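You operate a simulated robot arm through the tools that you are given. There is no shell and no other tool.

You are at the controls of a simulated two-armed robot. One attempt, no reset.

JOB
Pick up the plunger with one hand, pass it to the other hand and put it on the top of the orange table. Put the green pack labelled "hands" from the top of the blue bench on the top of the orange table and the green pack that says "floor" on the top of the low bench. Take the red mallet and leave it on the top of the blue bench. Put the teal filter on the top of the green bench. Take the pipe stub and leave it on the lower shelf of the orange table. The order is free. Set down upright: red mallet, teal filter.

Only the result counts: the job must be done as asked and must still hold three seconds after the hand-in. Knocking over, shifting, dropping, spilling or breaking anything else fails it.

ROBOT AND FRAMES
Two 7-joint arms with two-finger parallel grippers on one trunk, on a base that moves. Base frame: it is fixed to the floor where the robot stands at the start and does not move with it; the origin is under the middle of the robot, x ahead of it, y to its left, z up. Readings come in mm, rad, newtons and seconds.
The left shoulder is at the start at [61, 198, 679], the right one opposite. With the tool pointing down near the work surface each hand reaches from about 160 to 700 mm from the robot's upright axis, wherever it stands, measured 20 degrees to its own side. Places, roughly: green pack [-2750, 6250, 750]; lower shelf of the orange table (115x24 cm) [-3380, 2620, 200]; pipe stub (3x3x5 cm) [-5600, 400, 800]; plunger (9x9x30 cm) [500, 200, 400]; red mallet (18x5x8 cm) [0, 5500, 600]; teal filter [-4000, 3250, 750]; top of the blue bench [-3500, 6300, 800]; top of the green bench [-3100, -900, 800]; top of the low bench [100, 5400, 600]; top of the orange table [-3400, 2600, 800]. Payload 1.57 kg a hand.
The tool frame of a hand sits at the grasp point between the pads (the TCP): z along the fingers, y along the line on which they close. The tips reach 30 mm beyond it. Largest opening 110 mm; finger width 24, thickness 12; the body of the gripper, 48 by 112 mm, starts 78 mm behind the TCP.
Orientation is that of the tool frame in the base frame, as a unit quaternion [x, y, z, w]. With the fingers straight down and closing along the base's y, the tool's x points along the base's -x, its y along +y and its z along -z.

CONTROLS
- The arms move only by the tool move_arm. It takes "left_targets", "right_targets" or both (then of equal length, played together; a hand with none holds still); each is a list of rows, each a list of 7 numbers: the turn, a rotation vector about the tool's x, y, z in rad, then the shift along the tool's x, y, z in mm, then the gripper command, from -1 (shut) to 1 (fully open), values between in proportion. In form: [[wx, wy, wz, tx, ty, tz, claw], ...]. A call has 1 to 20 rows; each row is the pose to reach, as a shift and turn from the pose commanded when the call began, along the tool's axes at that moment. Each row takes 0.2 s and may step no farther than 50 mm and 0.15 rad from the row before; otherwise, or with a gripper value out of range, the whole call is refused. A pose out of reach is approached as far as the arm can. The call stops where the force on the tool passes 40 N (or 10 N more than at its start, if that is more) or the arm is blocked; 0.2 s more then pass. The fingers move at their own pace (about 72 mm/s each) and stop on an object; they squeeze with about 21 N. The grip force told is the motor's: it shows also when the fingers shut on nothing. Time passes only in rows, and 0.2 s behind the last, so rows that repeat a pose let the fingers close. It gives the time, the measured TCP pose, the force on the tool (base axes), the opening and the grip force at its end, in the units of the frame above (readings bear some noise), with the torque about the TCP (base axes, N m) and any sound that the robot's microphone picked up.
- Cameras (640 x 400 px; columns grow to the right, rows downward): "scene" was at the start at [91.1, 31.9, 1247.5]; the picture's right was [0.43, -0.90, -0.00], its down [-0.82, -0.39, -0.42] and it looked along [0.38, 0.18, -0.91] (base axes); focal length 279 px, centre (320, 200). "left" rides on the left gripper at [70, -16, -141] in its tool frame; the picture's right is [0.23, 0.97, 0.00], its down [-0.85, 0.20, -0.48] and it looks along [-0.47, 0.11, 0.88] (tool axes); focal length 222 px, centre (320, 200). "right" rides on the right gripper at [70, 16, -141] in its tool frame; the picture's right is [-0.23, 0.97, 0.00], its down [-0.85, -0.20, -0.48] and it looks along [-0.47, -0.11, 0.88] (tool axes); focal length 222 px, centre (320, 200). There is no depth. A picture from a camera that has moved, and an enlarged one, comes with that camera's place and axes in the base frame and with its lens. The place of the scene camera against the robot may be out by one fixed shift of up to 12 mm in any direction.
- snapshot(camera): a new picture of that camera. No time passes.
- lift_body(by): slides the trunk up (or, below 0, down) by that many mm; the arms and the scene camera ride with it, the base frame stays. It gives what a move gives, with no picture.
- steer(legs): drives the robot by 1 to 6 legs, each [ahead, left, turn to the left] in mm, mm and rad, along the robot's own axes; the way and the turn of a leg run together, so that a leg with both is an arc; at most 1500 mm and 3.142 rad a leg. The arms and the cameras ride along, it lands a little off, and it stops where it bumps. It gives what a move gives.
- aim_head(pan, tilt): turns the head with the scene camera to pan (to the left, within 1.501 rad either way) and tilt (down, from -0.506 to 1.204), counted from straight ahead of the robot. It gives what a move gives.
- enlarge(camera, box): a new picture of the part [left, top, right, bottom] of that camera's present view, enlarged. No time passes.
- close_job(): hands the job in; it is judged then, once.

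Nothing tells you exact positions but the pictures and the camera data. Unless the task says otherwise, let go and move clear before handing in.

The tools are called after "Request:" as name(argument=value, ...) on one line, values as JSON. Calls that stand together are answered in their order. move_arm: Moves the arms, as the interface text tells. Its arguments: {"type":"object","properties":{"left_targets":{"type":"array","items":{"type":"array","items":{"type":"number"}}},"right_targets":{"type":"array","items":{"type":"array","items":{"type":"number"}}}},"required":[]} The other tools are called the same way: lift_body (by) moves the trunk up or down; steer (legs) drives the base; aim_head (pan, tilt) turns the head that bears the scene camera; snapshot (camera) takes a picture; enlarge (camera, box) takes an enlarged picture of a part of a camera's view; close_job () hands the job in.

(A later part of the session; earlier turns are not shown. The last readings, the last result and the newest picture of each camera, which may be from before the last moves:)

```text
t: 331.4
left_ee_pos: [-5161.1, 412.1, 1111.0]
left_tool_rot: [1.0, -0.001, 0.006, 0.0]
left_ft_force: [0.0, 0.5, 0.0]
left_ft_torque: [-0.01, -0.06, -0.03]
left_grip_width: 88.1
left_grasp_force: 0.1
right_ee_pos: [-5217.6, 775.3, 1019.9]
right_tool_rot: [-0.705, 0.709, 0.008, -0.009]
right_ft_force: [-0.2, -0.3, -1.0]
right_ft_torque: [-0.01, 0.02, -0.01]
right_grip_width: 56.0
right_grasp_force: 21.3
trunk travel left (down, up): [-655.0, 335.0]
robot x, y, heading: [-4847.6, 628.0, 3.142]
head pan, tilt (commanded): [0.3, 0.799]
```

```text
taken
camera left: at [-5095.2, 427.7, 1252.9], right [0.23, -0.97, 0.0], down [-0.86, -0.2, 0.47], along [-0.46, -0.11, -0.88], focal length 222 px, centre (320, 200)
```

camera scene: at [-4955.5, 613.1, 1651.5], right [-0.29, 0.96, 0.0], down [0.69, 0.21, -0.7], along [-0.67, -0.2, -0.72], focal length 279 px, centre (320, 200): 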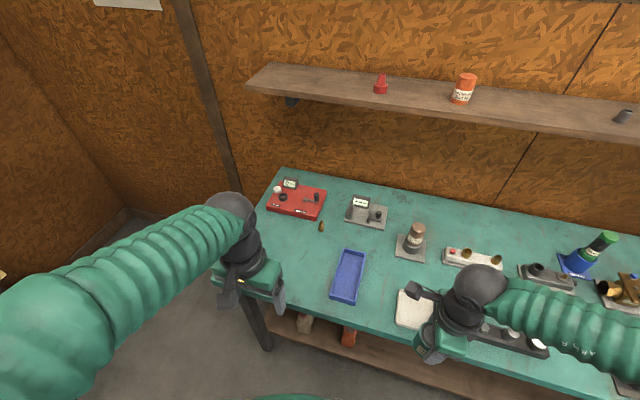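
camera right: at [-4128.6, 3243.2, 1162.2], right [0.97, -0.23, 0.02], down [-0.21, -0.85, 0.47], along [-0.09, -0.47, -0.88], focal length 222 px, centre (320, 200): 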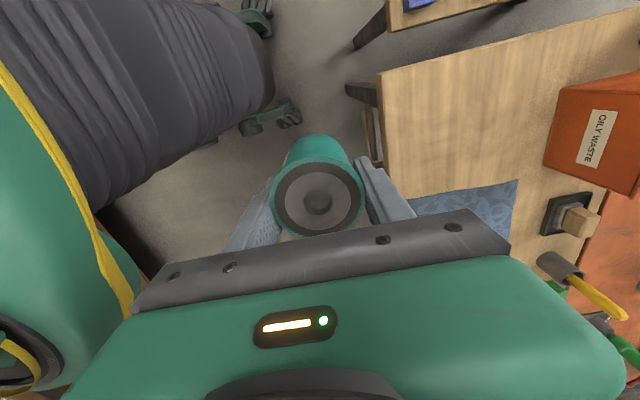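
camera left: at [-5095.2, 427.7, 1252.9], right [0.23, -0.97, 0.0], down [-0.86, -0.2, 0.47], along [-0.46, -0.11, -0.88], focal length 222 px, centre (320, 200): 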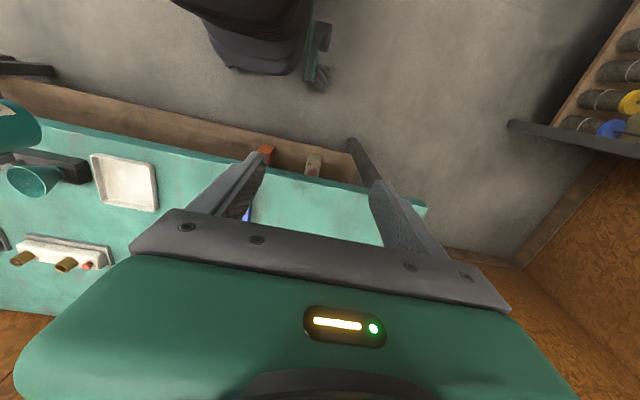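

I drive 60 mm closer, then pitch the left hand 45° forward and bring it to a point 120 mm short of the stub, along its approach line.

Request:
steer(legs=[[60, 0, 0]])

Request:
move_arm(left_targets=[[0, -0.0785, 0, -20, -1, 0, 0.3], [0, -0.157, 0, -50, -2, 5, 0.3], [0, -0.2355, 0, -80, -3, 15, 0.3], [0, -0.314, 0, -110, -4, 30, 0.3], [0, -0.3925, 0, -140, -5, 50, 0.3], [0, -0.471, 0, -170, -6, 75, 0.3], [0, -0.5495, 0, -200, -8, 105, 0.3], [0, -0.628, 0, -230, -9, 135, 0.3], [0, -0.7065, 0, -260, -10, 165, 0.3], [0, -0.7854, 0, -294, -12, 195, 0.3], [0, -0.7854, 0, -294, -12, 195, 0.3]])

Request:
snapshot(camera="left")

Request:
snapshot(camera="scene")

```text
t: 332.4
left_ee_pos: [-5214.8, 411.3, 1113.5]
left_tool_rot: [1.0, -0.002, 0.003, -0.002]
left_ft_force: [0.9, -0.3, 0.1]
left_ft_torque: [-0.01, 0.08, 0.01]
left_grip_width: 88.0
left_grasp_force: 0.1
right_ee_pos: [-5270.5, 774.6, 1022.9]
right_tool_rot: [-0.705, 0.709, 0.012, -0.012]
right_ft_force: [0.8, -0.2, -1.5]
right_ft_torque: [0.02, 0.07, 0.01]
right_grip_width: 55.7
right_grasp_force: 20.6
trunk travel left (down, up): [-655.0, 335.0]
robot x, y, heading: [-4907.5, 627.4, 3.139]
head pan, tilt (commanded): [0.3, 0.799]
```

```text
t: 334.8
left_ee_pos: [-5511.1, 423.1, 912.3]
left_tool_rot: [0.925, 0.0, -0.379, -0.002]
left_ft_force: [0.0, 0.1, -0.6]
left_ft_torque: [-0.01, 0.05, -0.02]
left_grip_width: 71.4
left_grasp_force: 0.1
right_ee_pos: [-5274.6, 773.5, 1021.2]
right_tool_rot: [-0.705, 0.709, 0.009, -0.009]
right_ft_force: [-0.9, 0.0, -0.7]
right_ft_torque: [-0.03, -0.02, 0.01]
right_grip_width: 55.8
right_grasp_force: 20.8
trunk travel left (down, up): [-655.0, 335.0]
robot x, y, heading: [-4908.3, 624.5, 3.139]
head pan, tilt (commanded): [0.3, 0.799]
```

```text
taken
camera left: at [-5362.8, 438.9, 964.3], right [0.16, -0.97, -0.16], down [-0.27, -0.2, 0.94], along [-0.95, -0.11, -0.3], focal length 222 px, centre (320, 200)
```

left: 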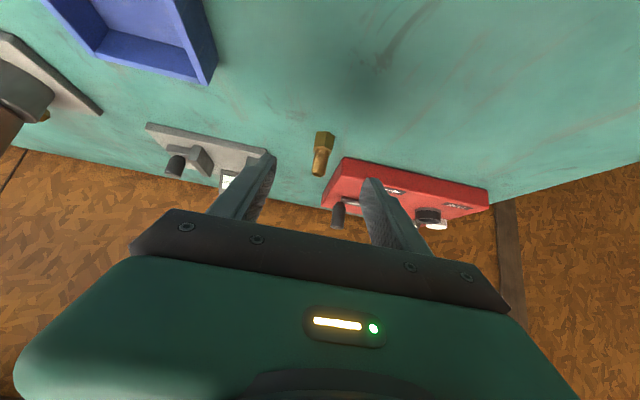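

```text
taken
camera scene: at [-5013.4, 609.0, 1651.6], right [-0.29, 0.96, 0.0], down [0.69, 0.21, -0.7], along [-0.67, -0.2, -0.72], focal length 279 px, centre (320, 200)
```

scene: 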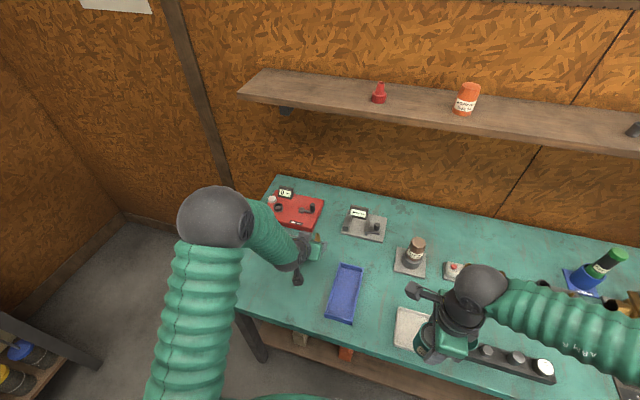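

The left camera gives the stub at (-5590, 420), base z≈811, well between the fingers' planes and clear of the red box. I advance 95 mm along the tool axis with the fingers set to about 60 mm.

Request:
move_arm(left_targets=[[0, 0, 0, 0, 1, 25, 0.1], [0, 0, 0, 0, 2, 50, 0.1], [0, 0, 0, 0, 3, 70, 0.1], [0, 0, 0, 0, 3.4, 82, 0.1], [0, 0, 0, 0, 3.4, 82, 0.1]])

Request:
snapshot(camera="left")

Request:
enlarge(camera="scene", box=[240, 180, 400, 280])

```text
t: 336.0
left_ee_pos: [-5567.4, 419.5, 853.0]
left_tool_rot: [0.926, 0.0, -0.378, -0.002]
left_ft_force: [-0.4, 0.2, 0.0]
left_ft_torque: [0.03, -0.03, 0.01]
left_grip_width: 60.4
left_grasp_force: 0.1
right_ee_pos: [-5276.7, 772.3, 1020.8]
right_tool_rot: [-0.705, 0.709, 0.009, -0.008]
right_ft_force: [1.1, 0.0, -0.9]
right_ft_torque: [0.0, 0.02, 0.01]
right_grip_width: 56.1
right_grasp_force: 21.0
trunk travel left (down, up): [-655.0, 335.0]
robot x, y, heading: [-4907.8, 626.0, 3.137]
head pan, tilt (commanded): [0.3, 0.799]
```

```text
taken
camera left: at [-5420.4, 434.7, 906.3], right [0.16, -0.97, -0.16], down [-0.28, -0.2, 0.94], along [-0.95, -0.11, -0.3], focal length 222 px, centre (320, 200)
```

left: 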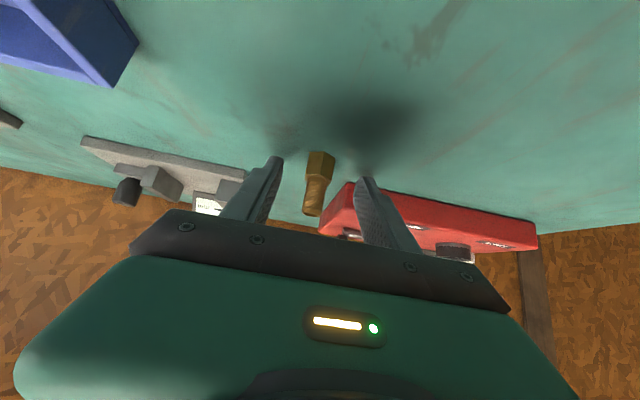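

```text
4.00 times, centred on (320, 230) of scene
camera zoom: at [-5014.6, 608.9, 1651.5], right [-0.29, 0.96, 0.0], down [0.69, 0.21, -0.7], along [-0.67, -0.2, -0.72], focal length 1116 px, centre (320, 80)
```

zoom: 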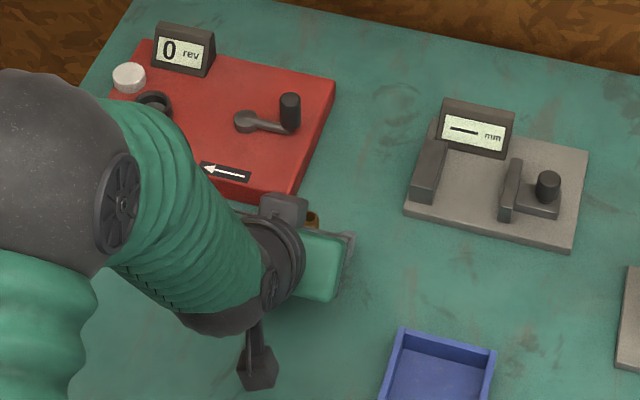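

The fingers straddle the stub in y, but I need the bench height. I lower the hand gently in 3 mm steps to feel for the bench.

Request:
move_arm(left_targets=[[0, 0, 0, 2.1, 0, 2.1, 0.1], [0, 0, 0, 4.2, 0, 4.3, 0.1], [0, 0, 0, 6.3, 0, 6.4, 0.1], [0, 0, 0, 6.3, 0, 6.4, 0.1]])

```text
t: 337.0
left_ee_pos: [-5569.3, 419.7, 849.9]
left_tool_rot: [0.924, -0.001, -0.382, -0.001]
left_ft_force: [-0.2, -0.8, 20.8]
left_ft_torque: [-0.72, 0.27, 0.06]
left_grip_width: 61.3
left_grasp_force: 0.2
right_ee_pos: [-5273.4, 774.7, 1021.9]
right_tool_rot: [-0.706, 0.709, 0.009, -0.009]
right_ft_force: [-0.5, -0.5, 0.2]
right_ft_torque: [-0.02, 0.01, 0.0]
right_grip_width: 56.1
right_grasp_force: 21.5
trunk travel left (down, up): [-655.0, 335.0]
robot x, y, heading: [-4907.2, 626.1, 3.133]
head pan, tilt (commanded): [0.3, 0.799]
```

The finger met the bench at tip z≈820, so the stub stands at about (-5575, 421), z 820 to 870, right between the pads. I ease up 6 mm and close.

Request:
move_arm(left_targets=[[0, 0, 0, -4.2, 0, -4.3, 0.1], [0, 0, 0, -4.2, 0, -4.3, 0.1], [0, 0, 0, -6, 0, -1, -0.3], [0, 0, 0, -6, 0, -1, -1], [0, 0, 0, -6, 0, -1, -1], [0, 0, 0, -6, 0, -1, -1], [0, 0, 0, -6, 0, -1, -1]])

Request:
snapshot(camera="left")

```text
t: 338.6
left_ee_pos: [-5572.3, 418.8, 849.0]
left_tool_rot: [0.926, 0.0, -0.377, -0.003]
left_ft_force: [0.0, -0.3, -0.8]
left_ft_torque: [0.03, 0.0, -0.01]
left_grip_width: 22.8
left_grasp_force: 21.1
right_ee_pos: [-5277.8, 773.0, 1020.8]
right_tool_rot: [-0.705, 0.709, 0.008, -0.008]
right_ft_force: [-0.2, 0.3, -1.1]
right_ft_torque: [0.0, -0.01, 0.03]
right_grip_width: 56.1
right_grasp_force: 21.7
trunk travel left (down, up): [-655.0, 335.0]
robot x, y, heading: [-4911.0, 628.1, 3.138]
head pan, tilt (commanded): [0.3, 0.799]
```

```text
taken
camera left: at [-5425.5, 434.8, 902.0], right [0.16, -0.97, -0.16], down [-0.28, -0.2, 0.94], along [-0.95, -0.11, -0.3], focal length 222 px, centre (320, 200)
```

left: 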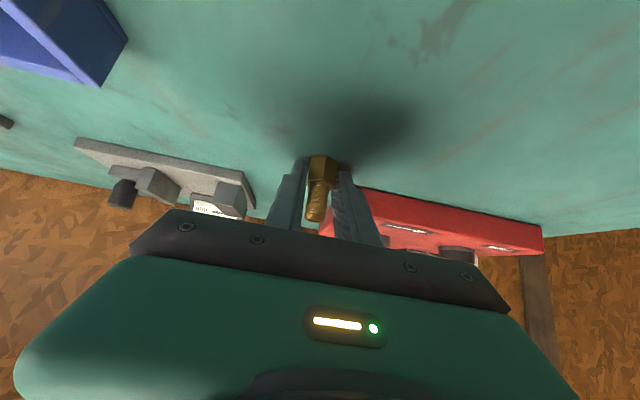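

Gripped at 22.8 mm. I lift straight up and check that the stub comes along.

Request:
move_arm(left_targets=[[0, 0, 0, -7, 0, -7.1, -1], [0, 0, 0, -21, 0, -21.3, -1], [0, 0, 0, -42, 0, -42.7, -1], [0, 0, 0, -63, 0, -64, -1], [0, 0, 0, -84, 0, -85.3, -1], [0, 0, 0, -84, 0, -85.3, -1]])

Request:
snapshot(camera="left")

Request:
enlarge(camera="scene", box=[220, 160, 380, 260])

```text
t: 340.0
left_ee_pos: [-5572.8, 418.5, 969.4]
left_tool_rot: [0.926, 0.001, -0.377, -0.001]
left_ft_force: [0.2, 0.9, -0.7]
left_ft_torque: [-0.03, 0.01, -0.02]
left_grip_width: 22.7
left_grasp_force: 21.0
right_ee_pos: [-5277.2, 773.9, 1021.3]
right_tool_rot: [-0.705, 0.709, 0.008, -0.009]
right_ft_force: [0.5, 0.1, -1.0]
right_ft_torque: [0.01, -0.02, 0.0]
right_grip_width: 56.0
right_grasp_force: 21.0
trunk travel left (down, up): [-655.0, 335.0]
robot x, y, heading: [-4910.9, 628.6, 3.137]
head pan, tilt (commanded): [0.3, 0.799]
```

```text
taken
camera left: at [-5426.3, 434.0, 1021.7], right [0.16, -0.97, -0.16], down [-0.28, -0.2, 0.94], along [-0.95, -0.11, -0.3], focal length 222 px, centre (320, 200)
```

left: 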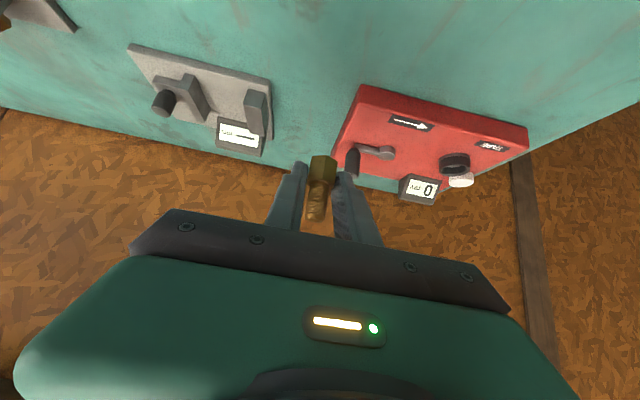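

```text
4.00 times, centred on (300, 210) of scene
camera zoom: at [-5015.5, 609.0, 1651.4], right [-0.29, 0.96, 0.0], down [0.69, 0.21, -0.7], along [-0.66, -0.2, -0.72], focal length 1116 px, centre (400, 160)
```

zoom: 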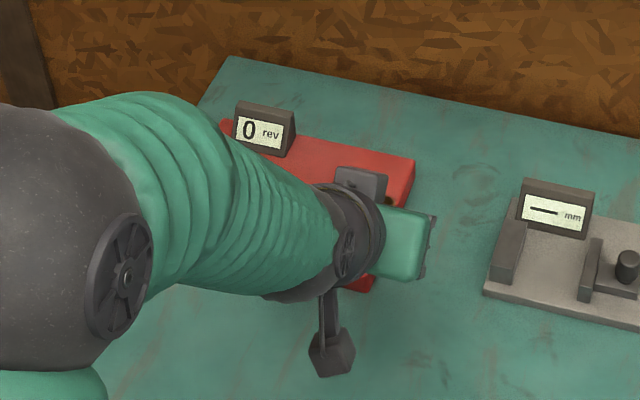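

The stub is firmly held. I draw the left hand back 150 mm and then back away from the bench.

Request:
move_arm(left_targets=[[0, 0, 0, 21, 0, -21, -1], [0, 0, 0, 43, 0, -42, -1], [0, 0, 0, 64, 0, -63, -1], [0, 0, 0, 86, 0, -84, -1], [0, 0, 0, 107, 0, -105, -1], [0, 0, 0, 107, 0, -105, -1]])

Request:
steer(legs=[[-300, 0, 0]])

Request:
aim_head(pan=1.4, tilt=0.45)

Request:
snapshot(camera="scene")

```text
t: 341.4
left_ee_pos: [-5422.2, 420.4, 970.2]
left_tool_rot: [0.926, 0.0, -0.377, -0.002]
left_ft_force: [-0.5, 0.2, -0.6]
left_ft_torque: [-0.02, -0.03, -0.03]
left_grip_width: 22.5
left_grasp_force: 20.8
right_ee_pos: [-5277.7, 773.0, 1019.7]
right_tool_rot: [-0.705, 0.709, 0.009, -0.009]
right_ft_force: [1.8, 0.8, -1.4]
right_ft_torque: [-0.03, 0.01, 0.0]
right_grip_width: 56.1
right_grasp_force: 20.8
trunk travel left (down, up): [-655.0, 335.0]
robot x, y, heading: [-4909.4, 629.5, 3.139]
head pan, tilt (commanded): [0.3, 0.799]
```

```text
t: 343.4
left_ee_pos: [-5125.7, 417.1, 969.4]
left_tool_rot: [0.926, 0.001, -0.377, -0.002]
left_ft_force: [0.0, 0.9, -0.7]
left_ft_torque: [0.0, 0.0, -0.01]
left_grip_width: 22.6
left_grasp_force: 21.2
right_ee_pos: [-4980.4, 772.7, 1019.8]
right_tool_rot: [-0.706, 0.708, 0.008, -0.008]
right_ft_force: [0.5, 0.5, -0.3]
right_ft_torque: [0.0, 0.01, -0.01]
right_grip_width: 56.0
right_grasp_force: 21.0
trunk travel left (down, up): [-655.0, 335.0]
robot x, y, heading: [-4609.9, 623.3, 3.136]
head pan, tilt (commanded): [0.3, 0.799]
```

```text
t: 344.7
left_ee_pos: [-5122.8, 418.8, 971.2]
left_tool_rot: [0.926, 0.001, -0.378, -0.002]
left_ft_force: [-0.4, 0.2, -0.3]
left_ft_torque: [-0.02, 0.0, -0.02]
left_grip_width: 22.4
left_grasp_force: 20.9
right_ee_pos: [-4976.8, 771.7, 1020.8]
right_tool_rot: [-0.706, 0.708, 0.009, -0.01]
right_ft_force: [-0.1, 1.5, -0.7]
right_ft_torque: [0.03, -0.01, -0.02]
right_grip_width: 56.0
right_grasp_force: 20.9
trunk travel left (down, up): [-655.0, 335.0]
robot x, y, heading: [-4607.1, 624.7, 3.134]
head pan, tilt (commanded): [1.4, 0.45]
```

```text
taken
camera scene: at [-4654.8, 540.9, 1682.1], right [-0.98, 0.17, 0.0], down [0.08, 0.43, -0.9], along [-0.16, -0.89, -0.44], focal length 279 px, centre (320, 200)
```

scene: 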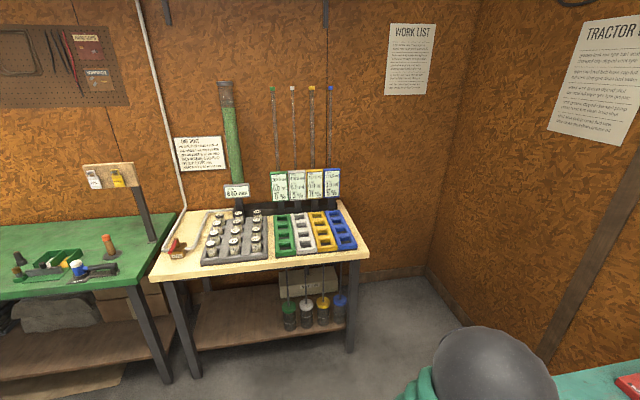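

Stub secured. The green bench runs along the wall to the left of the cream corner table. I turn to face -y, move off from the island, and slide east along the green bench.

Request:
steer(legs=[[0, 0, 1.575], [470, 0, 0], [0, 1000, 0]])

Request:
aim_head(pan=0.4, tilt=0.55)

Request:
snapshot(camera="scene")

```text
t: 356.2
left_ee_pos: [-3408.4, -362.0, 971.3]
left_tool_rot: [0.653, 0.657, -0.267, 0.268]
left_ft_force: [0.3, -0.1, -1.0]
left_ft_torque: [0.04, -0.01, 0.04]
left_grip_width: 22.5
left_grasp_force: 20.9
right_ee_pos: [-3763.0, -218.5, 1021.4]
right_tool_rot: [1.0, 0.0, 0.001, 0.013]
right_ft_force: [0.2, -0.2, -1.1]
right_ft_torque: [-0.02, -0.02, 0.01]
right_grip_width: 55.8
right_grasp_force: 21.0
trunk travel left (down, up): [-655.0, 335.0]
robot x, y, heading: [-3612.6, 152.7, -1.567]
head pan, tilt (commanded): [1.4, 0.45]
```

```text
t: 357.4
left_ee_pos: [-3405.7, -360.8, 970.3]
left_tool_rot: [0.652, 0.656, -0.269, 0.268]
left_ft_force: [-0.1, 0.5, -1.2]
left_ft_torque: [-0.03, -0.02, 0.0]
left_grip_width: 22.8
left_grasp_force: 20.5
right_ee_pos: [-3760.2, -218.0, 1020.7]
right_tool_rot: [1.0, 0.0, 0.001, 0.013]
right_ft_force: [0.9, -0.1, -1.8]
right_ft_torque: [0.0, 0.03, 0.02]
right_grip_width: 56.0
right_grasp_force: 21.6
trunk travel left (down, up): [-655.0, 335.0]
robot x, y, heading: [-3614.5, 151.8, -1.57]
head pan, tilt (commanded): [0.4, 0.55]
```

```text
taken
camera scene: at [-3575.7, 38.9, 1672.9], right [-0.92, -0.39, 0.0], down [-0.2, 0.48, -0.85], along [0.33, -0.78, -0.52], focal length 279 px, centre (320, 200)
```

scene: 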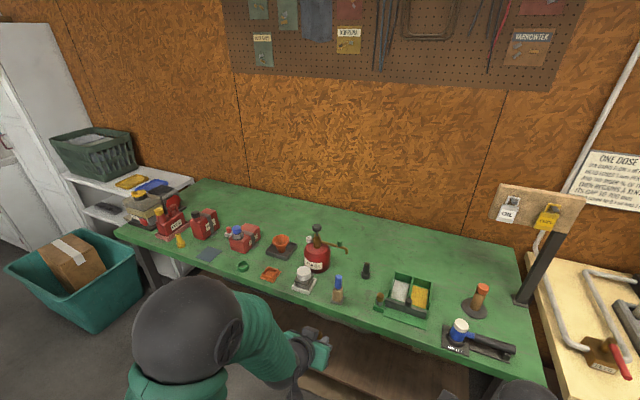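

The green bench has a free gap between the blue-tipped brush and the green soap tray, near (-3440, -690). I raise the left hand a little for clearance and drive so that the right hand can reach the gap.

Request:
move_arm(left_targets=[[0, 0, 0, -21, 0, -21.3, -1], [0, 0, 0, -42, 0, -42.7, -1], [0, 0, 0, -56, 0, -57, -1], [0, 0, 0, -56, 0, -57, -1]])

Request:
steer(legs=[[0, 320, 0], [230, 0, 0]])

Request:
aim_head(pan=-0.2, tilt=0.9)

Request:
snapshot(camera="scene")

Request:
snapshot(camera="right")

```text
t: 358.4
left_ee_pos: [-3405.7, -361.4, 1051.6]
left_tool_rot: [0.653, 0.656, -0.269, 0.266]
left_ft_force: [-0.4, -0.6, -0.4]
left_ft_torque: [0.01, -0.03, -0.02]
left_grip_width: 22.6
left_grasp_force: 21.0
right_ee_pos: [-3758.4, -216.7, 1021.1]
right_tool_rot: [1.0, 0.0, 0.0, 0.013]
right_ft_force: [-0.3, -0.4, -0.6]
right_ft_torque: [-0.01, 0.02, -0.02]
right_grip_width: 55.8
right_grasp_force: 20.5
trunk travel left (down, up): [-655.0, 335.0]
robot x, y, heading: [-3614.3, 151.4, -1.571]
head pan, tilt (commanded): [0.4, 0.55]
```

```text
t: 361.9
left_ee_pos: [-3091.8, -593.1, 1051.1]
left_tool_rot: [0.655, 0.653, -0.27, 0.266]
left_ft_force: [1.0, -0.1, -2.0]
left_ft_torque: [0.0, 0.03, 0.03]
left_grip_width: 22.2
left_grasp_force: 21.0
right_ee_pos: [-3442.3, -447.9, 1021.0]
right_tool_rot: [1.0, -0.004, -0.001, 0.014]
right_ft_force: [-1.1, 0.8, -1.4]
right_ft_torque: [-0.01, -0.02, -0.01]
right_grip_width: 55.9
right_grasp_force: 21.6
trunk travel left (down, up): [-655.0, 335.0]
robot x, y, heading: [-3291.1, -83.0, -1.577]
head pan, tilt (commanded): [0.4, 0.55]
```

```text
t: 362.9
left_ee_pos: [-3092.6, -594.4, 1052.0]
left_tool_rot: [0.655, 0.654, -0.269, 0.267]
left_ft_force: [-0.8, -0.1, -0.5]
left_ft_torque: [-0.03, -0.05, 0.0]
left_grip_width: 22.2
left_grasp_force: 20.6
right_ee_pos: [-3444.9, -449.2, 1021.1]
right_tool_rot: [1.0, -0.004, 0.001, 0.014]
right_ft_force: [-0.3, 0.1, -0.9]
right_ft_torque: [0.02, -0.05, 0.02]
right_grip_width: 56.2
right_grasp_force: 20.8
trunk travel left (down, up): [-655.0, 335.0]
robot x, y, heading: [-3294.5, -82.4, -1.577]
head pan, tilt (commanded): [-0.201, 0.901]
```

```text
taken
camera scene: at [-3309.1, -184.2, 1643.7], right [-0.98, 0.21, 0.0], down [0.16, 0.77, -0.62], along [-0.13, -0.61, -0.78], focal length 279 px, centre (320, 200)
```

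scene: 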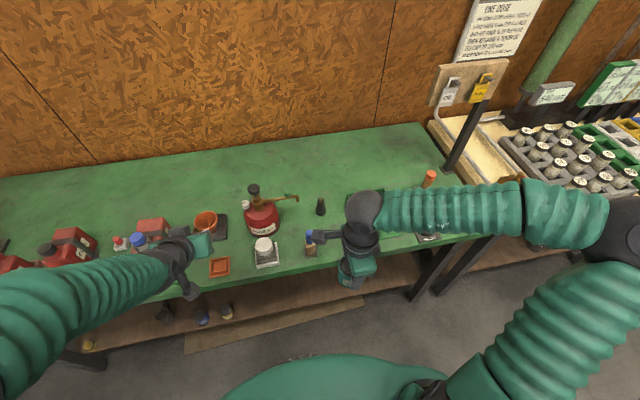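

```text
taken
camera right: at [-3376.7, -461.5, 1163.3], right [-0.24, -0.97, 0.03], down [-0.85, 0.22, 0.47], along [-0.46, 0.09, -0.88], focal length 222 px, centre (320, 200)
```

right: 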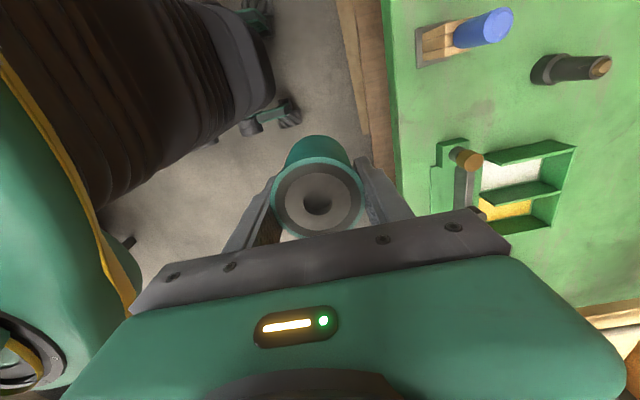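

The right camera shows the gap well: brush edge at x≈-3402, soap tray at x≈-3510, black pin farther back. I extend the filter over (-3458, -688).

Request:
move_arm(right_targets=[[0, 0, 0, -2, 40, 0, -1], [0, 0, 0, -4, 80, 0, -1], [0, 0, 0, -6, 120, 0, -1], [0, 0, 0, -8, 160, 0, -1], [0, 0, 0, -10, 200, 0, -1], [0, 0, 0, -11, 239, 0, -1], [0, 0, 0, -11, 239, 0, -1]])

Request:
snapshot(camera="right")

Request:
enlarge(camera="scene", box=[240, 130, 480, 280])

```text
t: 364.5
left_ee_pos: [-3090.3, -594.0, 1050.9]
left_tool_rot: [0.655, 0.654, -0.27, 0.265]
left_ft_force: [0.0, 0.3, -0.3]
left_ft_torque: [0.02, 0.0, 0.0]
left_grip_width: 22.1
left_grasp_force: 21.1
right_ee_pos: [-3455.6, -686.3, 1028.4]
right_tool_rot: [1.0, -0.004, 0.0, 0.014]
right_ft_force: [1.2, 0.2, -0.9]
right_ft_torque: [0.0, 0.02, -0.01]
right_grip_width: 56.1
right_grasp_force: 21.6
trunk travel left (down, up): [-655.0, 335.0]
robot x, y, heading: [-3294.3, -84.6, -1.578]
head pan, tilt (commanded): [-0.201, 0.901]
```

```text
taken
camera right: at [-3387.2, -699.4, 1169.4], right [-0.23, -0.97, 0.03], down [-0.85, 0.22, 0.47], along [-0.47, 0.09, -0.88], focal length 222 px, centre (320, 200)
```

right: 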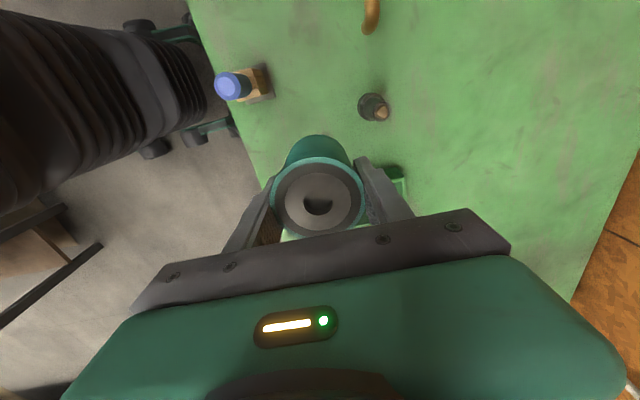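

```text
2.67 times, centred on (360, 205) of scene
camera zoom: at [-3306.3, -185.3, 1643.6], right [-0.98, 0.21, 0.0], down [0.16, 0.77, -0.62], along [-0.13, -0.61, -0.79], focal length 744 px, centre (213, 187)
```

zoom: 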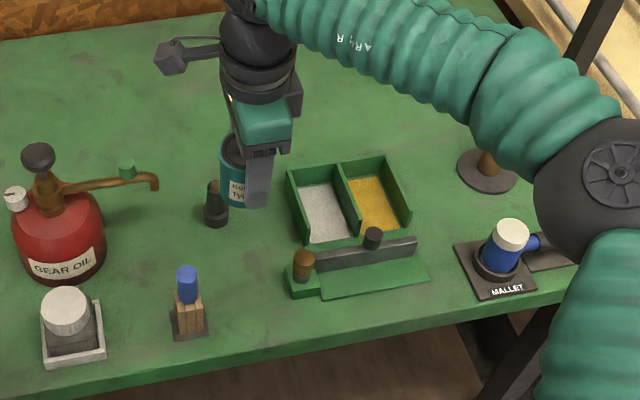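

The landing point projects into the clear gap between the blue-tipped brush and the green brush, with about 20 mm to spare on each side. I lower 125 mm.

Request:
move_arm(right_targets=[[0, 0, 0, 0, 0, 35, -1], [0, 0, 0, 0, 0, 70, -1], [0, 0, 0, 0, 0, 100, -1], [0, 0, 0, 0, 0, 125, -1], [0, 0, 0, 0, 0, 125, -1]])

Request:
snapshot(camera="right")

Request:
enlarge(camera="scene", box=[240, 130, 480, 280])

```text
t: 365.7
left_ee_pos: [-3090.8, -594.9, 1050.6]
left_tool_rot: [0.655, 0.654, -0.27, 0.266]
left_ft_force: [-0.2, -0.1, -0.4]
left_ft_torque: [-0.02, -0.01, -0.02]
left_grip_width: 22.2
left_grasp_force: 21.5
right_ee_pos: [-3456.1, -689.2, 901.7]
right_tool_rot: [1.0, -0.004, -0.001, 0.014]
right_ft_force: [-0.2, 0.7, -1.3]
right_ft_torque: [-0.01, 0.01, 0.05]
right_grip_width: 56.1
right_grasp_force: 21.1
trunk travel left (down, up): [-655.0, 335.0]
robot x, y, heading: [-3296.9, -82.3, -1.584]
head pan, tilt (commanded): [-0.201, 0.901]
```

```text
taken
camera right: at [-3388.1, -702.4, 1043.4], right [-0.24, -0.97, 0.03], down [-0.85, 0.22, 0.47], along [-0.47, 0.09, -0.88], focal length 222 px, centre (320, 200)
```

right: 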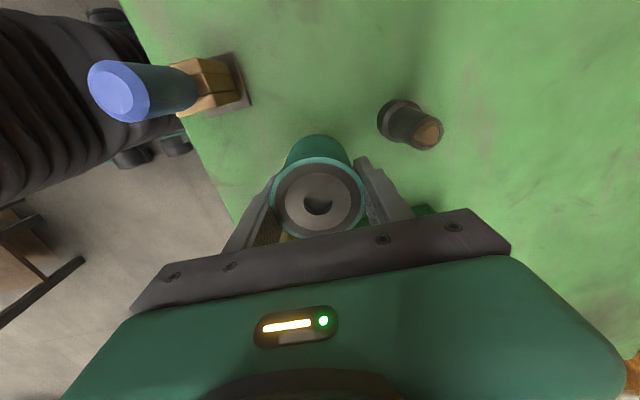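

```text
2.67 times, centred on (360, 205) of scene
camera zoom: at [-3306.5, -185.4, 1643.6], right [-0.98, 0.21, 0.0], down [0.16, 0.77, -0.62], along [-0.13, -0.61, -0.79], focal length 744 px, centre (213, 187)
```

zoom: 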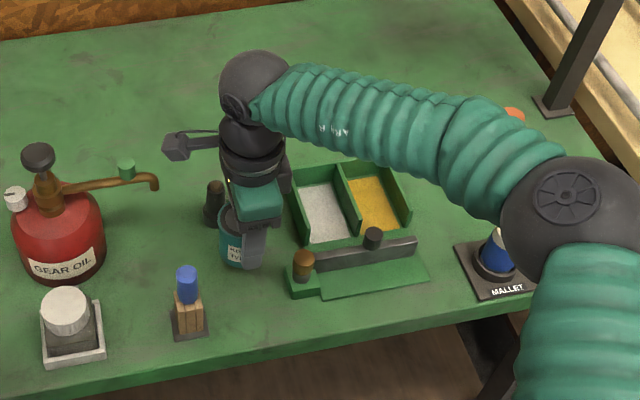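

The filter hovers in the gap. I lower in small steps until it touches.

Request:
move_arm(right_targets=[[0, 0, 0, 0, 0, 5, -1], [0, 0, 0, 0, 0, 10, -1], [0, 0, 0, 0, 0, 14, -1], [0, 0, 0, 0, 0, 18, -1], [0, 0, 0, 0, 0, 18, -1]])

```text
t: 366.9
left_ee_pos: [-3090.1, -595.2, 1052.8]
left_tool_rot: [0.655, 0.654, -0.27, 0.267]
left_ft_force: [0.5, -0.5, 0.0]
left_ft_torque: [0.0, -0.02, 0.0]
left_grip_width: 22.4
left_grasp_force: 21.5
right_ee_pos: [-3456.7, -689.6, 884.8]
right_tool_rot: [1.0, -0.004, 0.0, 0.013]
right_ft_force: [0.2, 0.4, -0.9]
right_ft_torque: [0.01, 0.03, 0.03]
right_grip_width: 55.7
right_grasp_force: 21.3
trunk travel left (down, up): [-655.0, 335.0]
robot x, y, heading: [-3294.5, -85.3, -1.58]
head pan, tilt (commanded): [-0.201, 0.901]
```

Request:
move_arm(right_targets=[[0, 0, 0, 0, 0, 4, -1], [0, 0, 0, 0, 0, 8, -1], [0, 0, 0, 0, 0, 12, -1], [0, 0, 0, 0, 0, 16, -1], [0, 0, 0, 0, 0, 16, -1]])

```text
t: 368.1
left_ee_pos: [-3090.5, -594.3, 1050.5]
left_tool_rot: [0.655, 0.654, -0.269, 0.266]
left_ft_force: [-0.2, -0.2, -0.8]
left_ft_torque: [0.0, -0.04, 0.01]
left_grip_width: 22.1
left_grasp_force: 21.0
right_ee_pos: [-3455.4, -690.3, 868.1]
right_tool_rot: [1.0, -0.004, 0.0, 0.013]
right_ft_force: [0.5, 0.4, -0.5]
right_ft_torque: [0.0, 0.0, 0.01]
right_grip_width: 55.7
right_grasp_force: 21.1
trunk travel left (down, up): [-655.0, 335.0]
robot x, y, heading: [-3296.8, -82.6, -1.581]
head pan, tilt (commanded): [-0.201, 0.901]
```

No contact yet at z 868; I continue in small steps.

Request:
move_arm(right_targets=[[0, 0, 0, 0, 0, 4, -1], [0, 0, 0, 0, 0, 8, -1], [0, 0, 0, 0, 0, 12, -1], [0, 0, 0, 0, 0, 12, -1]])

Request:
enlarge(camera="scene", box=[280, 170, 400, 245])

```text
t: 369.1
left_ee_pos: [-3089.8, -593.7, 1050.1]
left_tool_rot: [0.655, 0.654, -0.27, 0.265]
left_ft_force: [0.4, -0.9, -0.2]
left_ft_torque: [-0.01, -0.01, 0.01]
left_grip_width: 22.2
left_grasp_force: 21.1
right_ee_pos: [-3455.8, -690.3, 858.5]
right_tool_rot: [1.0, -0.004, -0.001, 0.015]
right_ft_force: [-0.2, -2.4, 16.8]
right_ft_torque: [0.09, -0.09, 0.0]
right_grip_width: 56.0
right_grasp_force: 21.3
trunk travel left (down, up): [-655.0, 335.0]
robot x, y, heading: [-3295.1, -82.1, -1.579]
head pan, tilt (commanded): [-0.201, 0.901]
```

```text
5.33 times, centred on (340, 208) of scene
camera zoom: at [-3305.4, -182.4, 1643.9], right [-0.98, 0.21, 0.0], down [0.16, 0.77, -0.62], along [-0.13, -0.61, -0.78], focal length 1489 px, centre (213, 160)
```

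zoom: 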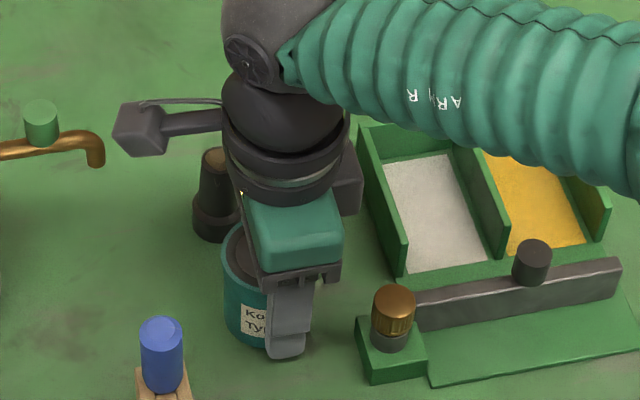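

Contact (17 N). I ease off 2 mm, open only slightly because of the black pin behind, and rise straight up.

Request:
move_arm(right_targets=[[0, 0, 0, 0, 0, -2, -1], [0, 0, 0, 0, 0, -2, -1], [0, 0, 0, 0, 0, -2, 0.25], [0, 0, 0, 0, 0, -2, 0.25], [0, 0, 0, 0, 0, -2, 0.25], [0, 0, 0, 0, 0, -20, 0.25], [0, 0, 0, 0, 0, -60, 0.25], [0, 0, 0, 0, 0, -100, 0.25], [0, 0, 0, 0, 0, -140, 0.25], [0, 0, 0, 0, 0, -170, 0.25]])

Request:
snapshot(camera="right")

Request:
enlarge(camera="scene", box=[260, 150, 420, 250])

```text
t: 371.3
left_ee_pos: [-3090.1, -594.2, 1050.7]
left_tool_rot: [0.655, 0.654, -0.27, 0.265]
left_ft_force: [-0.1, -0.5, 0.1]
left_ft_torque: [0.02, -0.01, 0.02]
left_grip_width: 20.2
left_grasp_force: 21.4
right_ee_pos: [-3456.9, -688.5, 1028.7]
right_tool_rot: [1.0, -0.004, 0.0, 0.014]
right_ft_force: [-0.1, 0.0, -0.4]
right_ft_torque: [0.01, 0.0, -0.04]
right_grip_width: 68.9
right_grasp_force: 0.2
trunk travel left (down, up): [-655.0, 335.0]
robot x, y, heading: [-3291.7, -79.5, -1.579]
head pan, tilt (commanded): [-0.201, 0.901]
```

```text
taken
camera right: at [-3389.0, -701.4, 1170.2], right [-0.24, -0.97, 0.03], down [-0.85, 0.22, 0.47], along [-0.47, 0.09, -0.88], focal length 222 px, centre (320, 200)
```

right: 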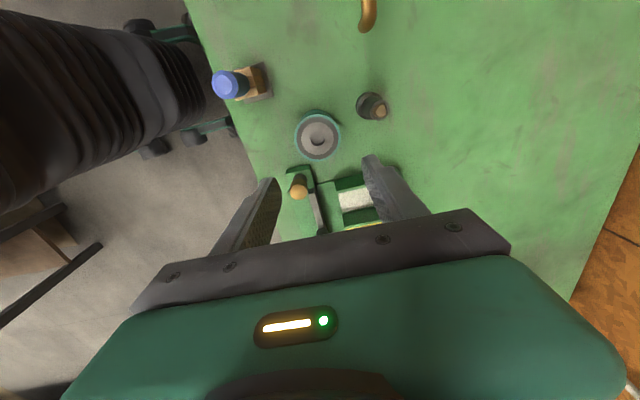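

```text
4.00 times, centred on (340, 200) of scene
camera zoom: at [-3306.1, -184.6, 1643.6], right [-0.98, 0.21, 0.0], down [0.16, 0.77, -0.62], along [-0.13, -0.61, -0.78], focal length 1116 px, centre (240, 200)
```

zoom: 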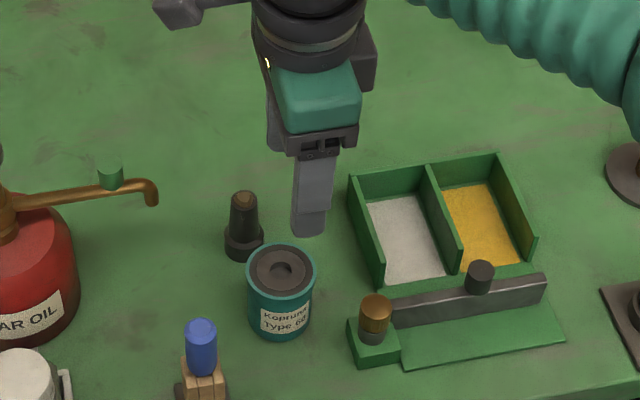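

The filter stands upright on the green bench. The left grip width shrank to 20 mm, so I check the stub in the left hand.

Request:
snapshot(camera="left")

Request:
enlarge(camera="left", box=[260, 130, 400, 250])

```text
taken
camera left: at [-3107.0, -445.6, 1103.1], right [0.97, 0.16, -0.16], down [0.2, -0.28, 0.94], along [0.1, -0.95, -0.3], focal length 222 px, centre (320, 200)
```

left: 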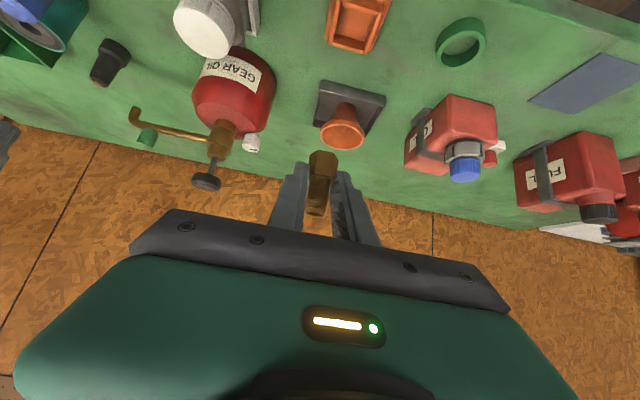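

```text
3.33 times, centred on (330, 190) of left
camera zoom: at [-3107.0, -445.6, 1103.1], right [0.97, 0.16, -0.16], down [0.2, -0.28, 0.94], along [0.1, -0.95, -0.3], focal length 740 px, centre (287, 233)
```

zoom: 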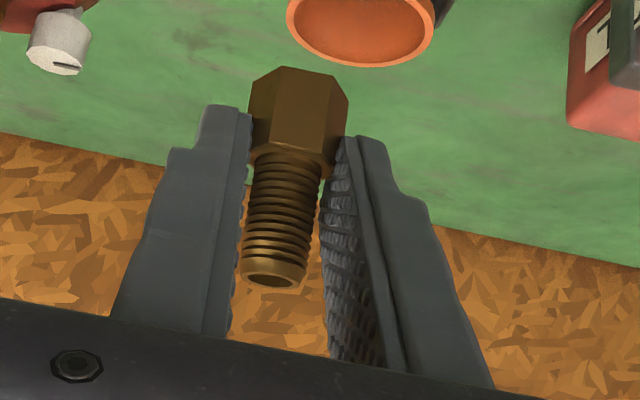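

The stub is held only by its hex at the finger tips and is creeping out. I will set it down on a free spot of this bench at (-3150, -690) and regrip it by the pipe; first I bring it over and down to z 880.

Request:
move_arm(left_targets=[[0, 0, 0, 8, -10, 31, -1], [0, 0, 0, 17, -20, 63, -1], [0, 0, 0, 25, -29, 94, -1], [0, 0, 0, 34, -39, 126, -1], [0, 0, 0, 42, -49, 157, -1], [0, 0, 0, 50.5, -58.6, 188.8, -1], [0, 0, 0, 50.5, -58.6, 188.8, -1]])

Request:
snapshot(camera="left")

Request:
aim_head(pan=0.3, tilt=0.95)

Request:
snapshot(camera="scene")

```text
t: 372.9
left_ee_pos: [-3150.9, -687.2, 881.2]
left_tool_rot: [0.655, 0.653, -0.27, 0.266]
left_ft_force: [-0.1, -0.4, -0.7]
left_ft_torque: [0.01, 0.02, 0.0]
left_grip_width: 20.1
left_grasp_force: 21.3
right_ee_pos: [-3458.7, -687.6, 1027.5]
right_tool_rot: [1.0, -0.005, 0.0, 0.013]
right_ft_force: [-0.1, 0.5, 1.0]
right_ft_torque: [-0.02, -0.01, 0.01]
right_grip_width: 68.8
right_grasp_force: 0.1
trunk travel left (down, up): [-655.0, 335.0]
robot x, y, heading: [-3293.2, -81.8, -1.578]
head pan, tilt (commanded): [-0.201, 0.901]
```

```text
taken
camera left: at [-3167.5, -539.3, 932.9], right [0.97, 0.16, -0.16], down [0.2, -0.28, 0.94], along [0.1, -0.95, -0.3], focal length 222 px, centre (320, 200)
```

left: 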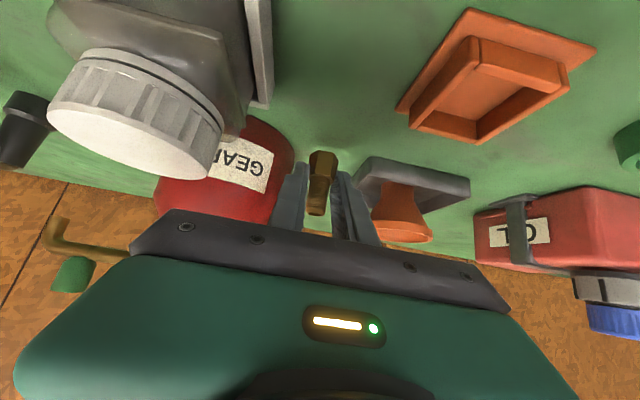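

```text
t: 373.9
left_ee_pos: [-3151.0, -687.5, 881.7]
left_tool_rot: [0.655, 0.653, -0.269, 0.266]
left_ft_force: [-0.9, 0.2, -0.6]
left_ft_torque: [0.02, 0.0, -0.02]
left_grip_width: 19.8
left_grasp_force: 21.3
right_ee_pos: [-3457.3, -689.0, 1027.3]
right_tool_rot: [1.0, -0.004, 0.0, 0.013]
right_ft_force: [0.0, 0.3, 0.2]
right_ft_torque: [-0.01, 0.0, -0.04]
right_grip_width: 68.9
right_grasp_force: 0.0
trunk travel left (down, up): [-655.0, 335.0]
robot x, y, heading: [-3296.8, -81.7, -1.576]
head pan, tilt (commanded): [0.3, 0.949]
```

```text
taken
camera scene: at [-3270.3, -182.5, 1639.9], right [-0.96, -0.29, 0.0], down [-0.23, 0.78, -0.58], along [0.17, -0.55, -0.81], focal length 279 px, centre (320, 200)
```

scene: 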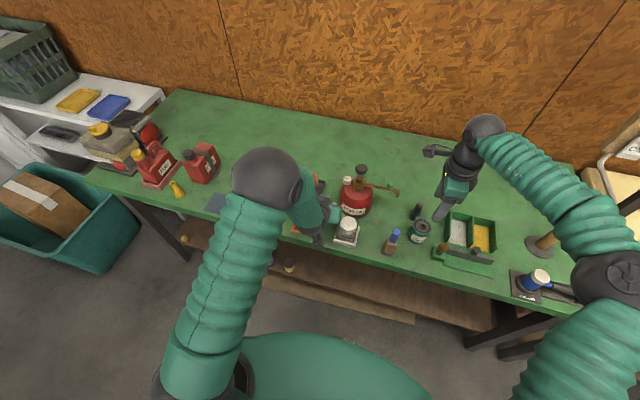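

The spot between jar, dish and funnel tray is free. I lower straight down, first 30 mm, then in small steps until the stub touches.

Request:
move_arm(left_targets=[[0, 0, 0, 10.5, 0, 10.7, -1], [0, 0, 0, 21, 0, 21.4, -1], [0, 0, 0, 24.5, 0, 25, -1], [0, 0, 0, 28, 0, 28.5, -1], [0, 0, 0, 28, 0, 28.5, -1]])

Request:
enlarge(camera="left", box=[240, 110, 420, 250])

```text
t: 375.0
left_ee_pos: [-3150.0, -696.8, 849.2]
left_tool_rot: [0.652, 0.65, -0.278, 0.274]
left_ft_force: [0.9, 5.0, 24.6]
left_ft_torque: [-0.12, -0.29, 0.03]
left_grip_width: 19.8
left_grasp_force: 20.9
right_ee_pos: [-3458.0, -688.2, 1027.2]
right_tool_rot: [1.0, -0.005, 0.0, 0.013]
right_ft_force: [0.2, -0.5, -1.3]
right_ft_torque: [-0.02, 0.02, 0.01]
right_grip_width: 68.8
right_grasp_force: 0.2
trunk travel left (down, up): [-655.0, 335.0]
robot x, y, heading: [-3293.9, -82.5, -1.578]
head pan, tilt (commanded): [0.3, 0.949]
stopped in row 5 (left hand): the force on the tool passed its limit at 44 N (the readings are from after the stop); the commanded pose is now the measured one
```

```text
2.86 times, centred on (330, 180) of left
camera zoom: at [-3167.2, -547.5, 897.6], right [0.97, 0.15, -0.17], down [0.2, -0.25, 0.95], along [0.1, -0.96, -0.28], focal length 635 px, centre (291, 257)
```

zoom: 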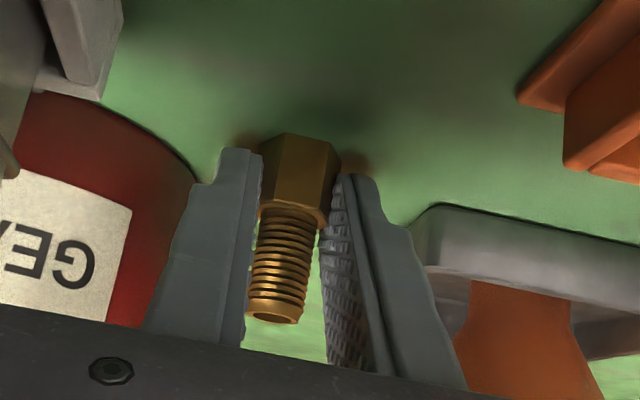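

The stub is standing on the bench. I ease off, open the fingers a little, rise 21 mm so the pads face the pipe part, and look.

Request:
move_arm(left_targets=[[0, 0, 0, -1.4, 0, -1.4, -1], [0, 0, 0, -1.4, 0, -1.4, -0.5], [0, 0, 0, -1.4, 0, -1.4, -0.3], [0, 0, 0, -1.4, 0, -1.4, -0.3], [0, 0, 0, -8, 0, -8, -0.3], [0, 0, 0, -15, 0, -15.3, -0.3], [0, 0, 0, -15, 0, -15.3, -0.3]])

Request:
snapshot(camera="left")

Request:
enlarge(camera="left", box=[240, 110, 420, 250])

```text
t: 376.6
left_ee_pos: [-3150.4, -693.8, 866.8]
left_tool_rot: [0.654, 0.652, -0.272, 0.27]
left_ft_force: [-0.3, 0.1, -0.1]
left_ft_torque: [-0.02, -0.01, 0.02]
left_grip_width: 38.6
left_grasp_force: 0.1
right_ee_pos: [-3458.4, -688.4, 1027.4]
right_tool_rot: [1.0, -0.004, -0.001, 0.013]
right_ft_force: [-0.4, 0.6, 0.9]
right_ft_torque: [-0.01, 0.01, -0.02]
right_grip_width: 68.6
right_grasp_force: 0.1
trunk travel left (down, up): [-655.0, 335.0]
robot x, y, heading: [-3295.4, -78.5, -1.581]
head pan, tilt (commanded): [0.3, 0.949]
```

```text
taken
camera left: at [-3167.0, -544.9, 916.6], right [0.97, 0.16, -0.16], down [0.2, -0.27, 0.94], along [0.1, -0.95, -0.29], focal length 222 px, centre (320, 200)
```

left: 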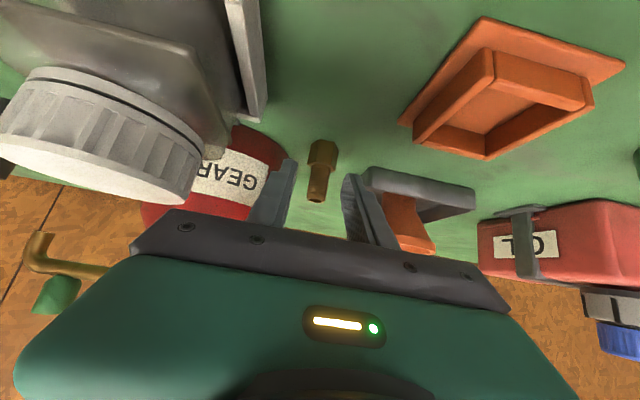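

```text
2.86 times, centred on (330, 180) of left
camera zoom: at [-3167.0, -544.9, 916.6], right [0.97, 0.16, -0.16], down [0.2, -0.27, 0.94], along [0.1, -0.95, -0.29], focal length 635 px, centre (291, 257)
```

zoom: 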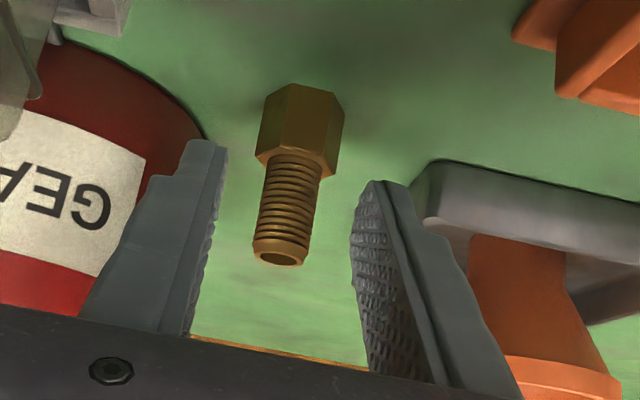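

The stub stands upright at (-3153, -707), top near z 868. I adjust a few millimetres so the pads take the threaded pipe just above the hex, and close.

Request:
move_arm(left_targets=[[0, 0, 0, -5.2, -2.6, -0.7, -0.3], [0, 0, 0, -5.2, -2.6, -0.7, -0.3], [0, 0, 0, -5.2, -2.6, -0.7, -1], [0, 0, 0, -5.2, -2.6, -0.7, -1], [0, 0, 0, -5.2, -2.6, -0.7, -1], [0, 0, 0, -5.2, -2.6, -0.7, -1]])

Request:
enlarge(camera="left", box=[240, 110, 420, 250])

```text
t: 378.0
left_ee_pos: [-3152.3, -695.8, 870.6]
left_tool_rot: [0.653, 0.652, -0.274, 0.271]
left_ft_force: [-0.1, -0.9, -0.1]
left_ft_torque: [0.02, -0.04, -0.01]
left_grip_width: 14.4
left_grasp_force: 21.0
right_ee_pos: [-3458.5, -687.6, 1027.6]
right_tool_rot: [1.0, -0.004, 0.0, 0.014]
right_ft_force: [-0.5, 0.1, -0.7]
right_ft_torque: [-0.04, -0.06, -0.01]
right_grip_width: 69.0
right_grasp_force: 0.0
trunk travel left (down, up): [-655.0, 335.0]
robot x, y, heading: [-3293.8, -82.8, -1.577]
head pan, tilt (commanded): [0.3, 0.949]
```

```text
2.86 times, centred on (330, 180) of left
camera zoom: at [-3169.2, -548.1, 921.2], right [0.97, 0.16, -0.17], down [0.2, -0.26, 0.94], along [0.1, -0.95, -0.29], focal length 635 px, centre (291, 257)
```

zoom: 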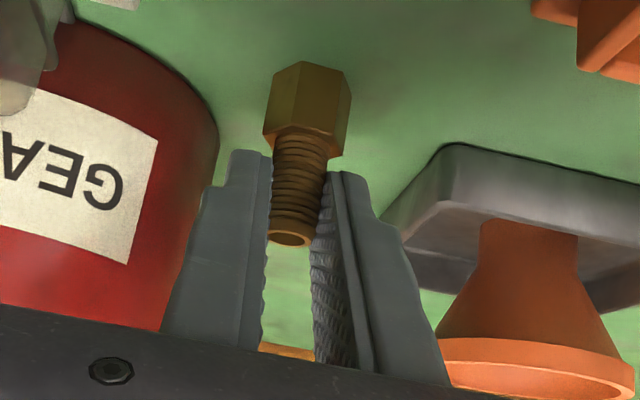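

Now the pads hold the threaded pipe (14.4 mm) above the hex. I lift it up 180 mm and retract both hands.

Request:
move_arm(left_targets=[[0, 0, 0, -7, 0, -7, -1], [0, 0, 0, -28, 0, -28, -1], [0, 0, 0, -56, 0, -56, -1], [0, 0, 0, -85, 0, -85, -1], [0, 0, 0, -113, 0, -113, -1], [0, 0, 0, -127, 0, -127, -1], [0, 0, 0, -106, 0, -148, -1], [0, 0, 0, -85, 0, -169, -1], [0, 0, 0, -64, 0, -190, -1], [0, 0, 0, -64, 0, -190, -1]], right_targets=[[0, 0, 0, 2, -30, 0, 0.25], [0, 0, 0, 4, -60, 0, 0.25], [0, 0, 0, 6, -90, 0, 0.25], [0, 0, 0, 8, -120, 0, 0.25], [0, 0, 0, 9, -150, 0, 0.25], [0, 0, 0, 10, -180, 0, 0.25], [0, 0, 0, 11, -210, 0, 0.25], [0, 0, 0, 11, -240, 0, 0.25], [0, 0, 0, 11, -260, 0, 0.25], [0, 0, 0, 11, -260, 0, 0.25]])

Request:
enlarge(camera="left", box=[240, 110, 420, 250])

Request:
snapshot(camera="scene")

```text
t: 380.2
left_ee_pos: [-3151.8, -608.8, 1049.5]
left_tool_rot: [0.653, 0.652, -0.273, 0.27]
left_ft_force: [-1.1, -1.0, -0.6]
left_ft_torque: [0.0, 0.0, -0.01]
left_grip_width: 14.6
left_grasp_force: 21.5
right_ee_pos: [-3445.6, -430.2, 1019.9]
right_tool_rot: [1.0, -0.005, 0.0, 0.012]
right_ft_force: [-0.6, -0.2, 0.0]
right_ft_torque: [0.0, 0.0, -0.04]
right_grip_width: 68.7
right_grasp_force: 0.1
trunk travel left (down, up): [-655.0, 335.0]
robot x, y, heading: [-3295.3, -84.0, -1.577]
head pan, tilt (commanded): [0.3, 0.949]
```

```text
2.86 times, centred on (330, 180) of left
camera zoom: at [-3169.0, -460.3, 1099.8], right [0.97, 0.16, -0.16], down [0.2, -0.26, 0.94], along [0.1, -0.95, -0.29], focal length 635 px, centre (291, 257)
```

zoom: 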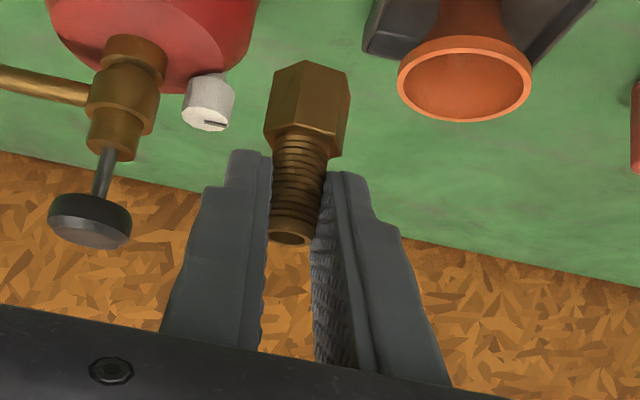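

```text
taken
camera scene: at [-3270.6, -181.2, 1639.9], right [-0.96, -0.29, 0.0], down [-0.23, 0.78, -0.58], along [0.17, -0.56, -0.81], focal length 279 px, centre (320, 200)
```

scene: 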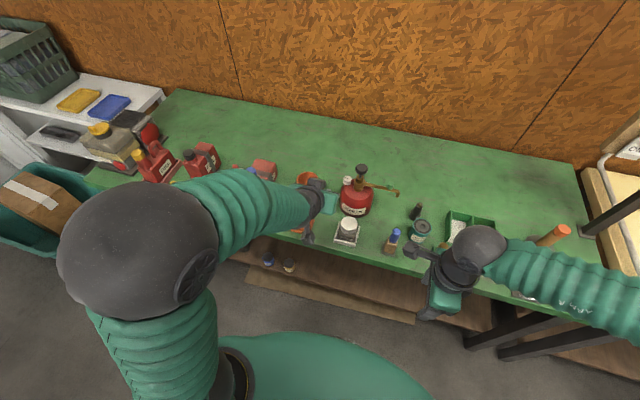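

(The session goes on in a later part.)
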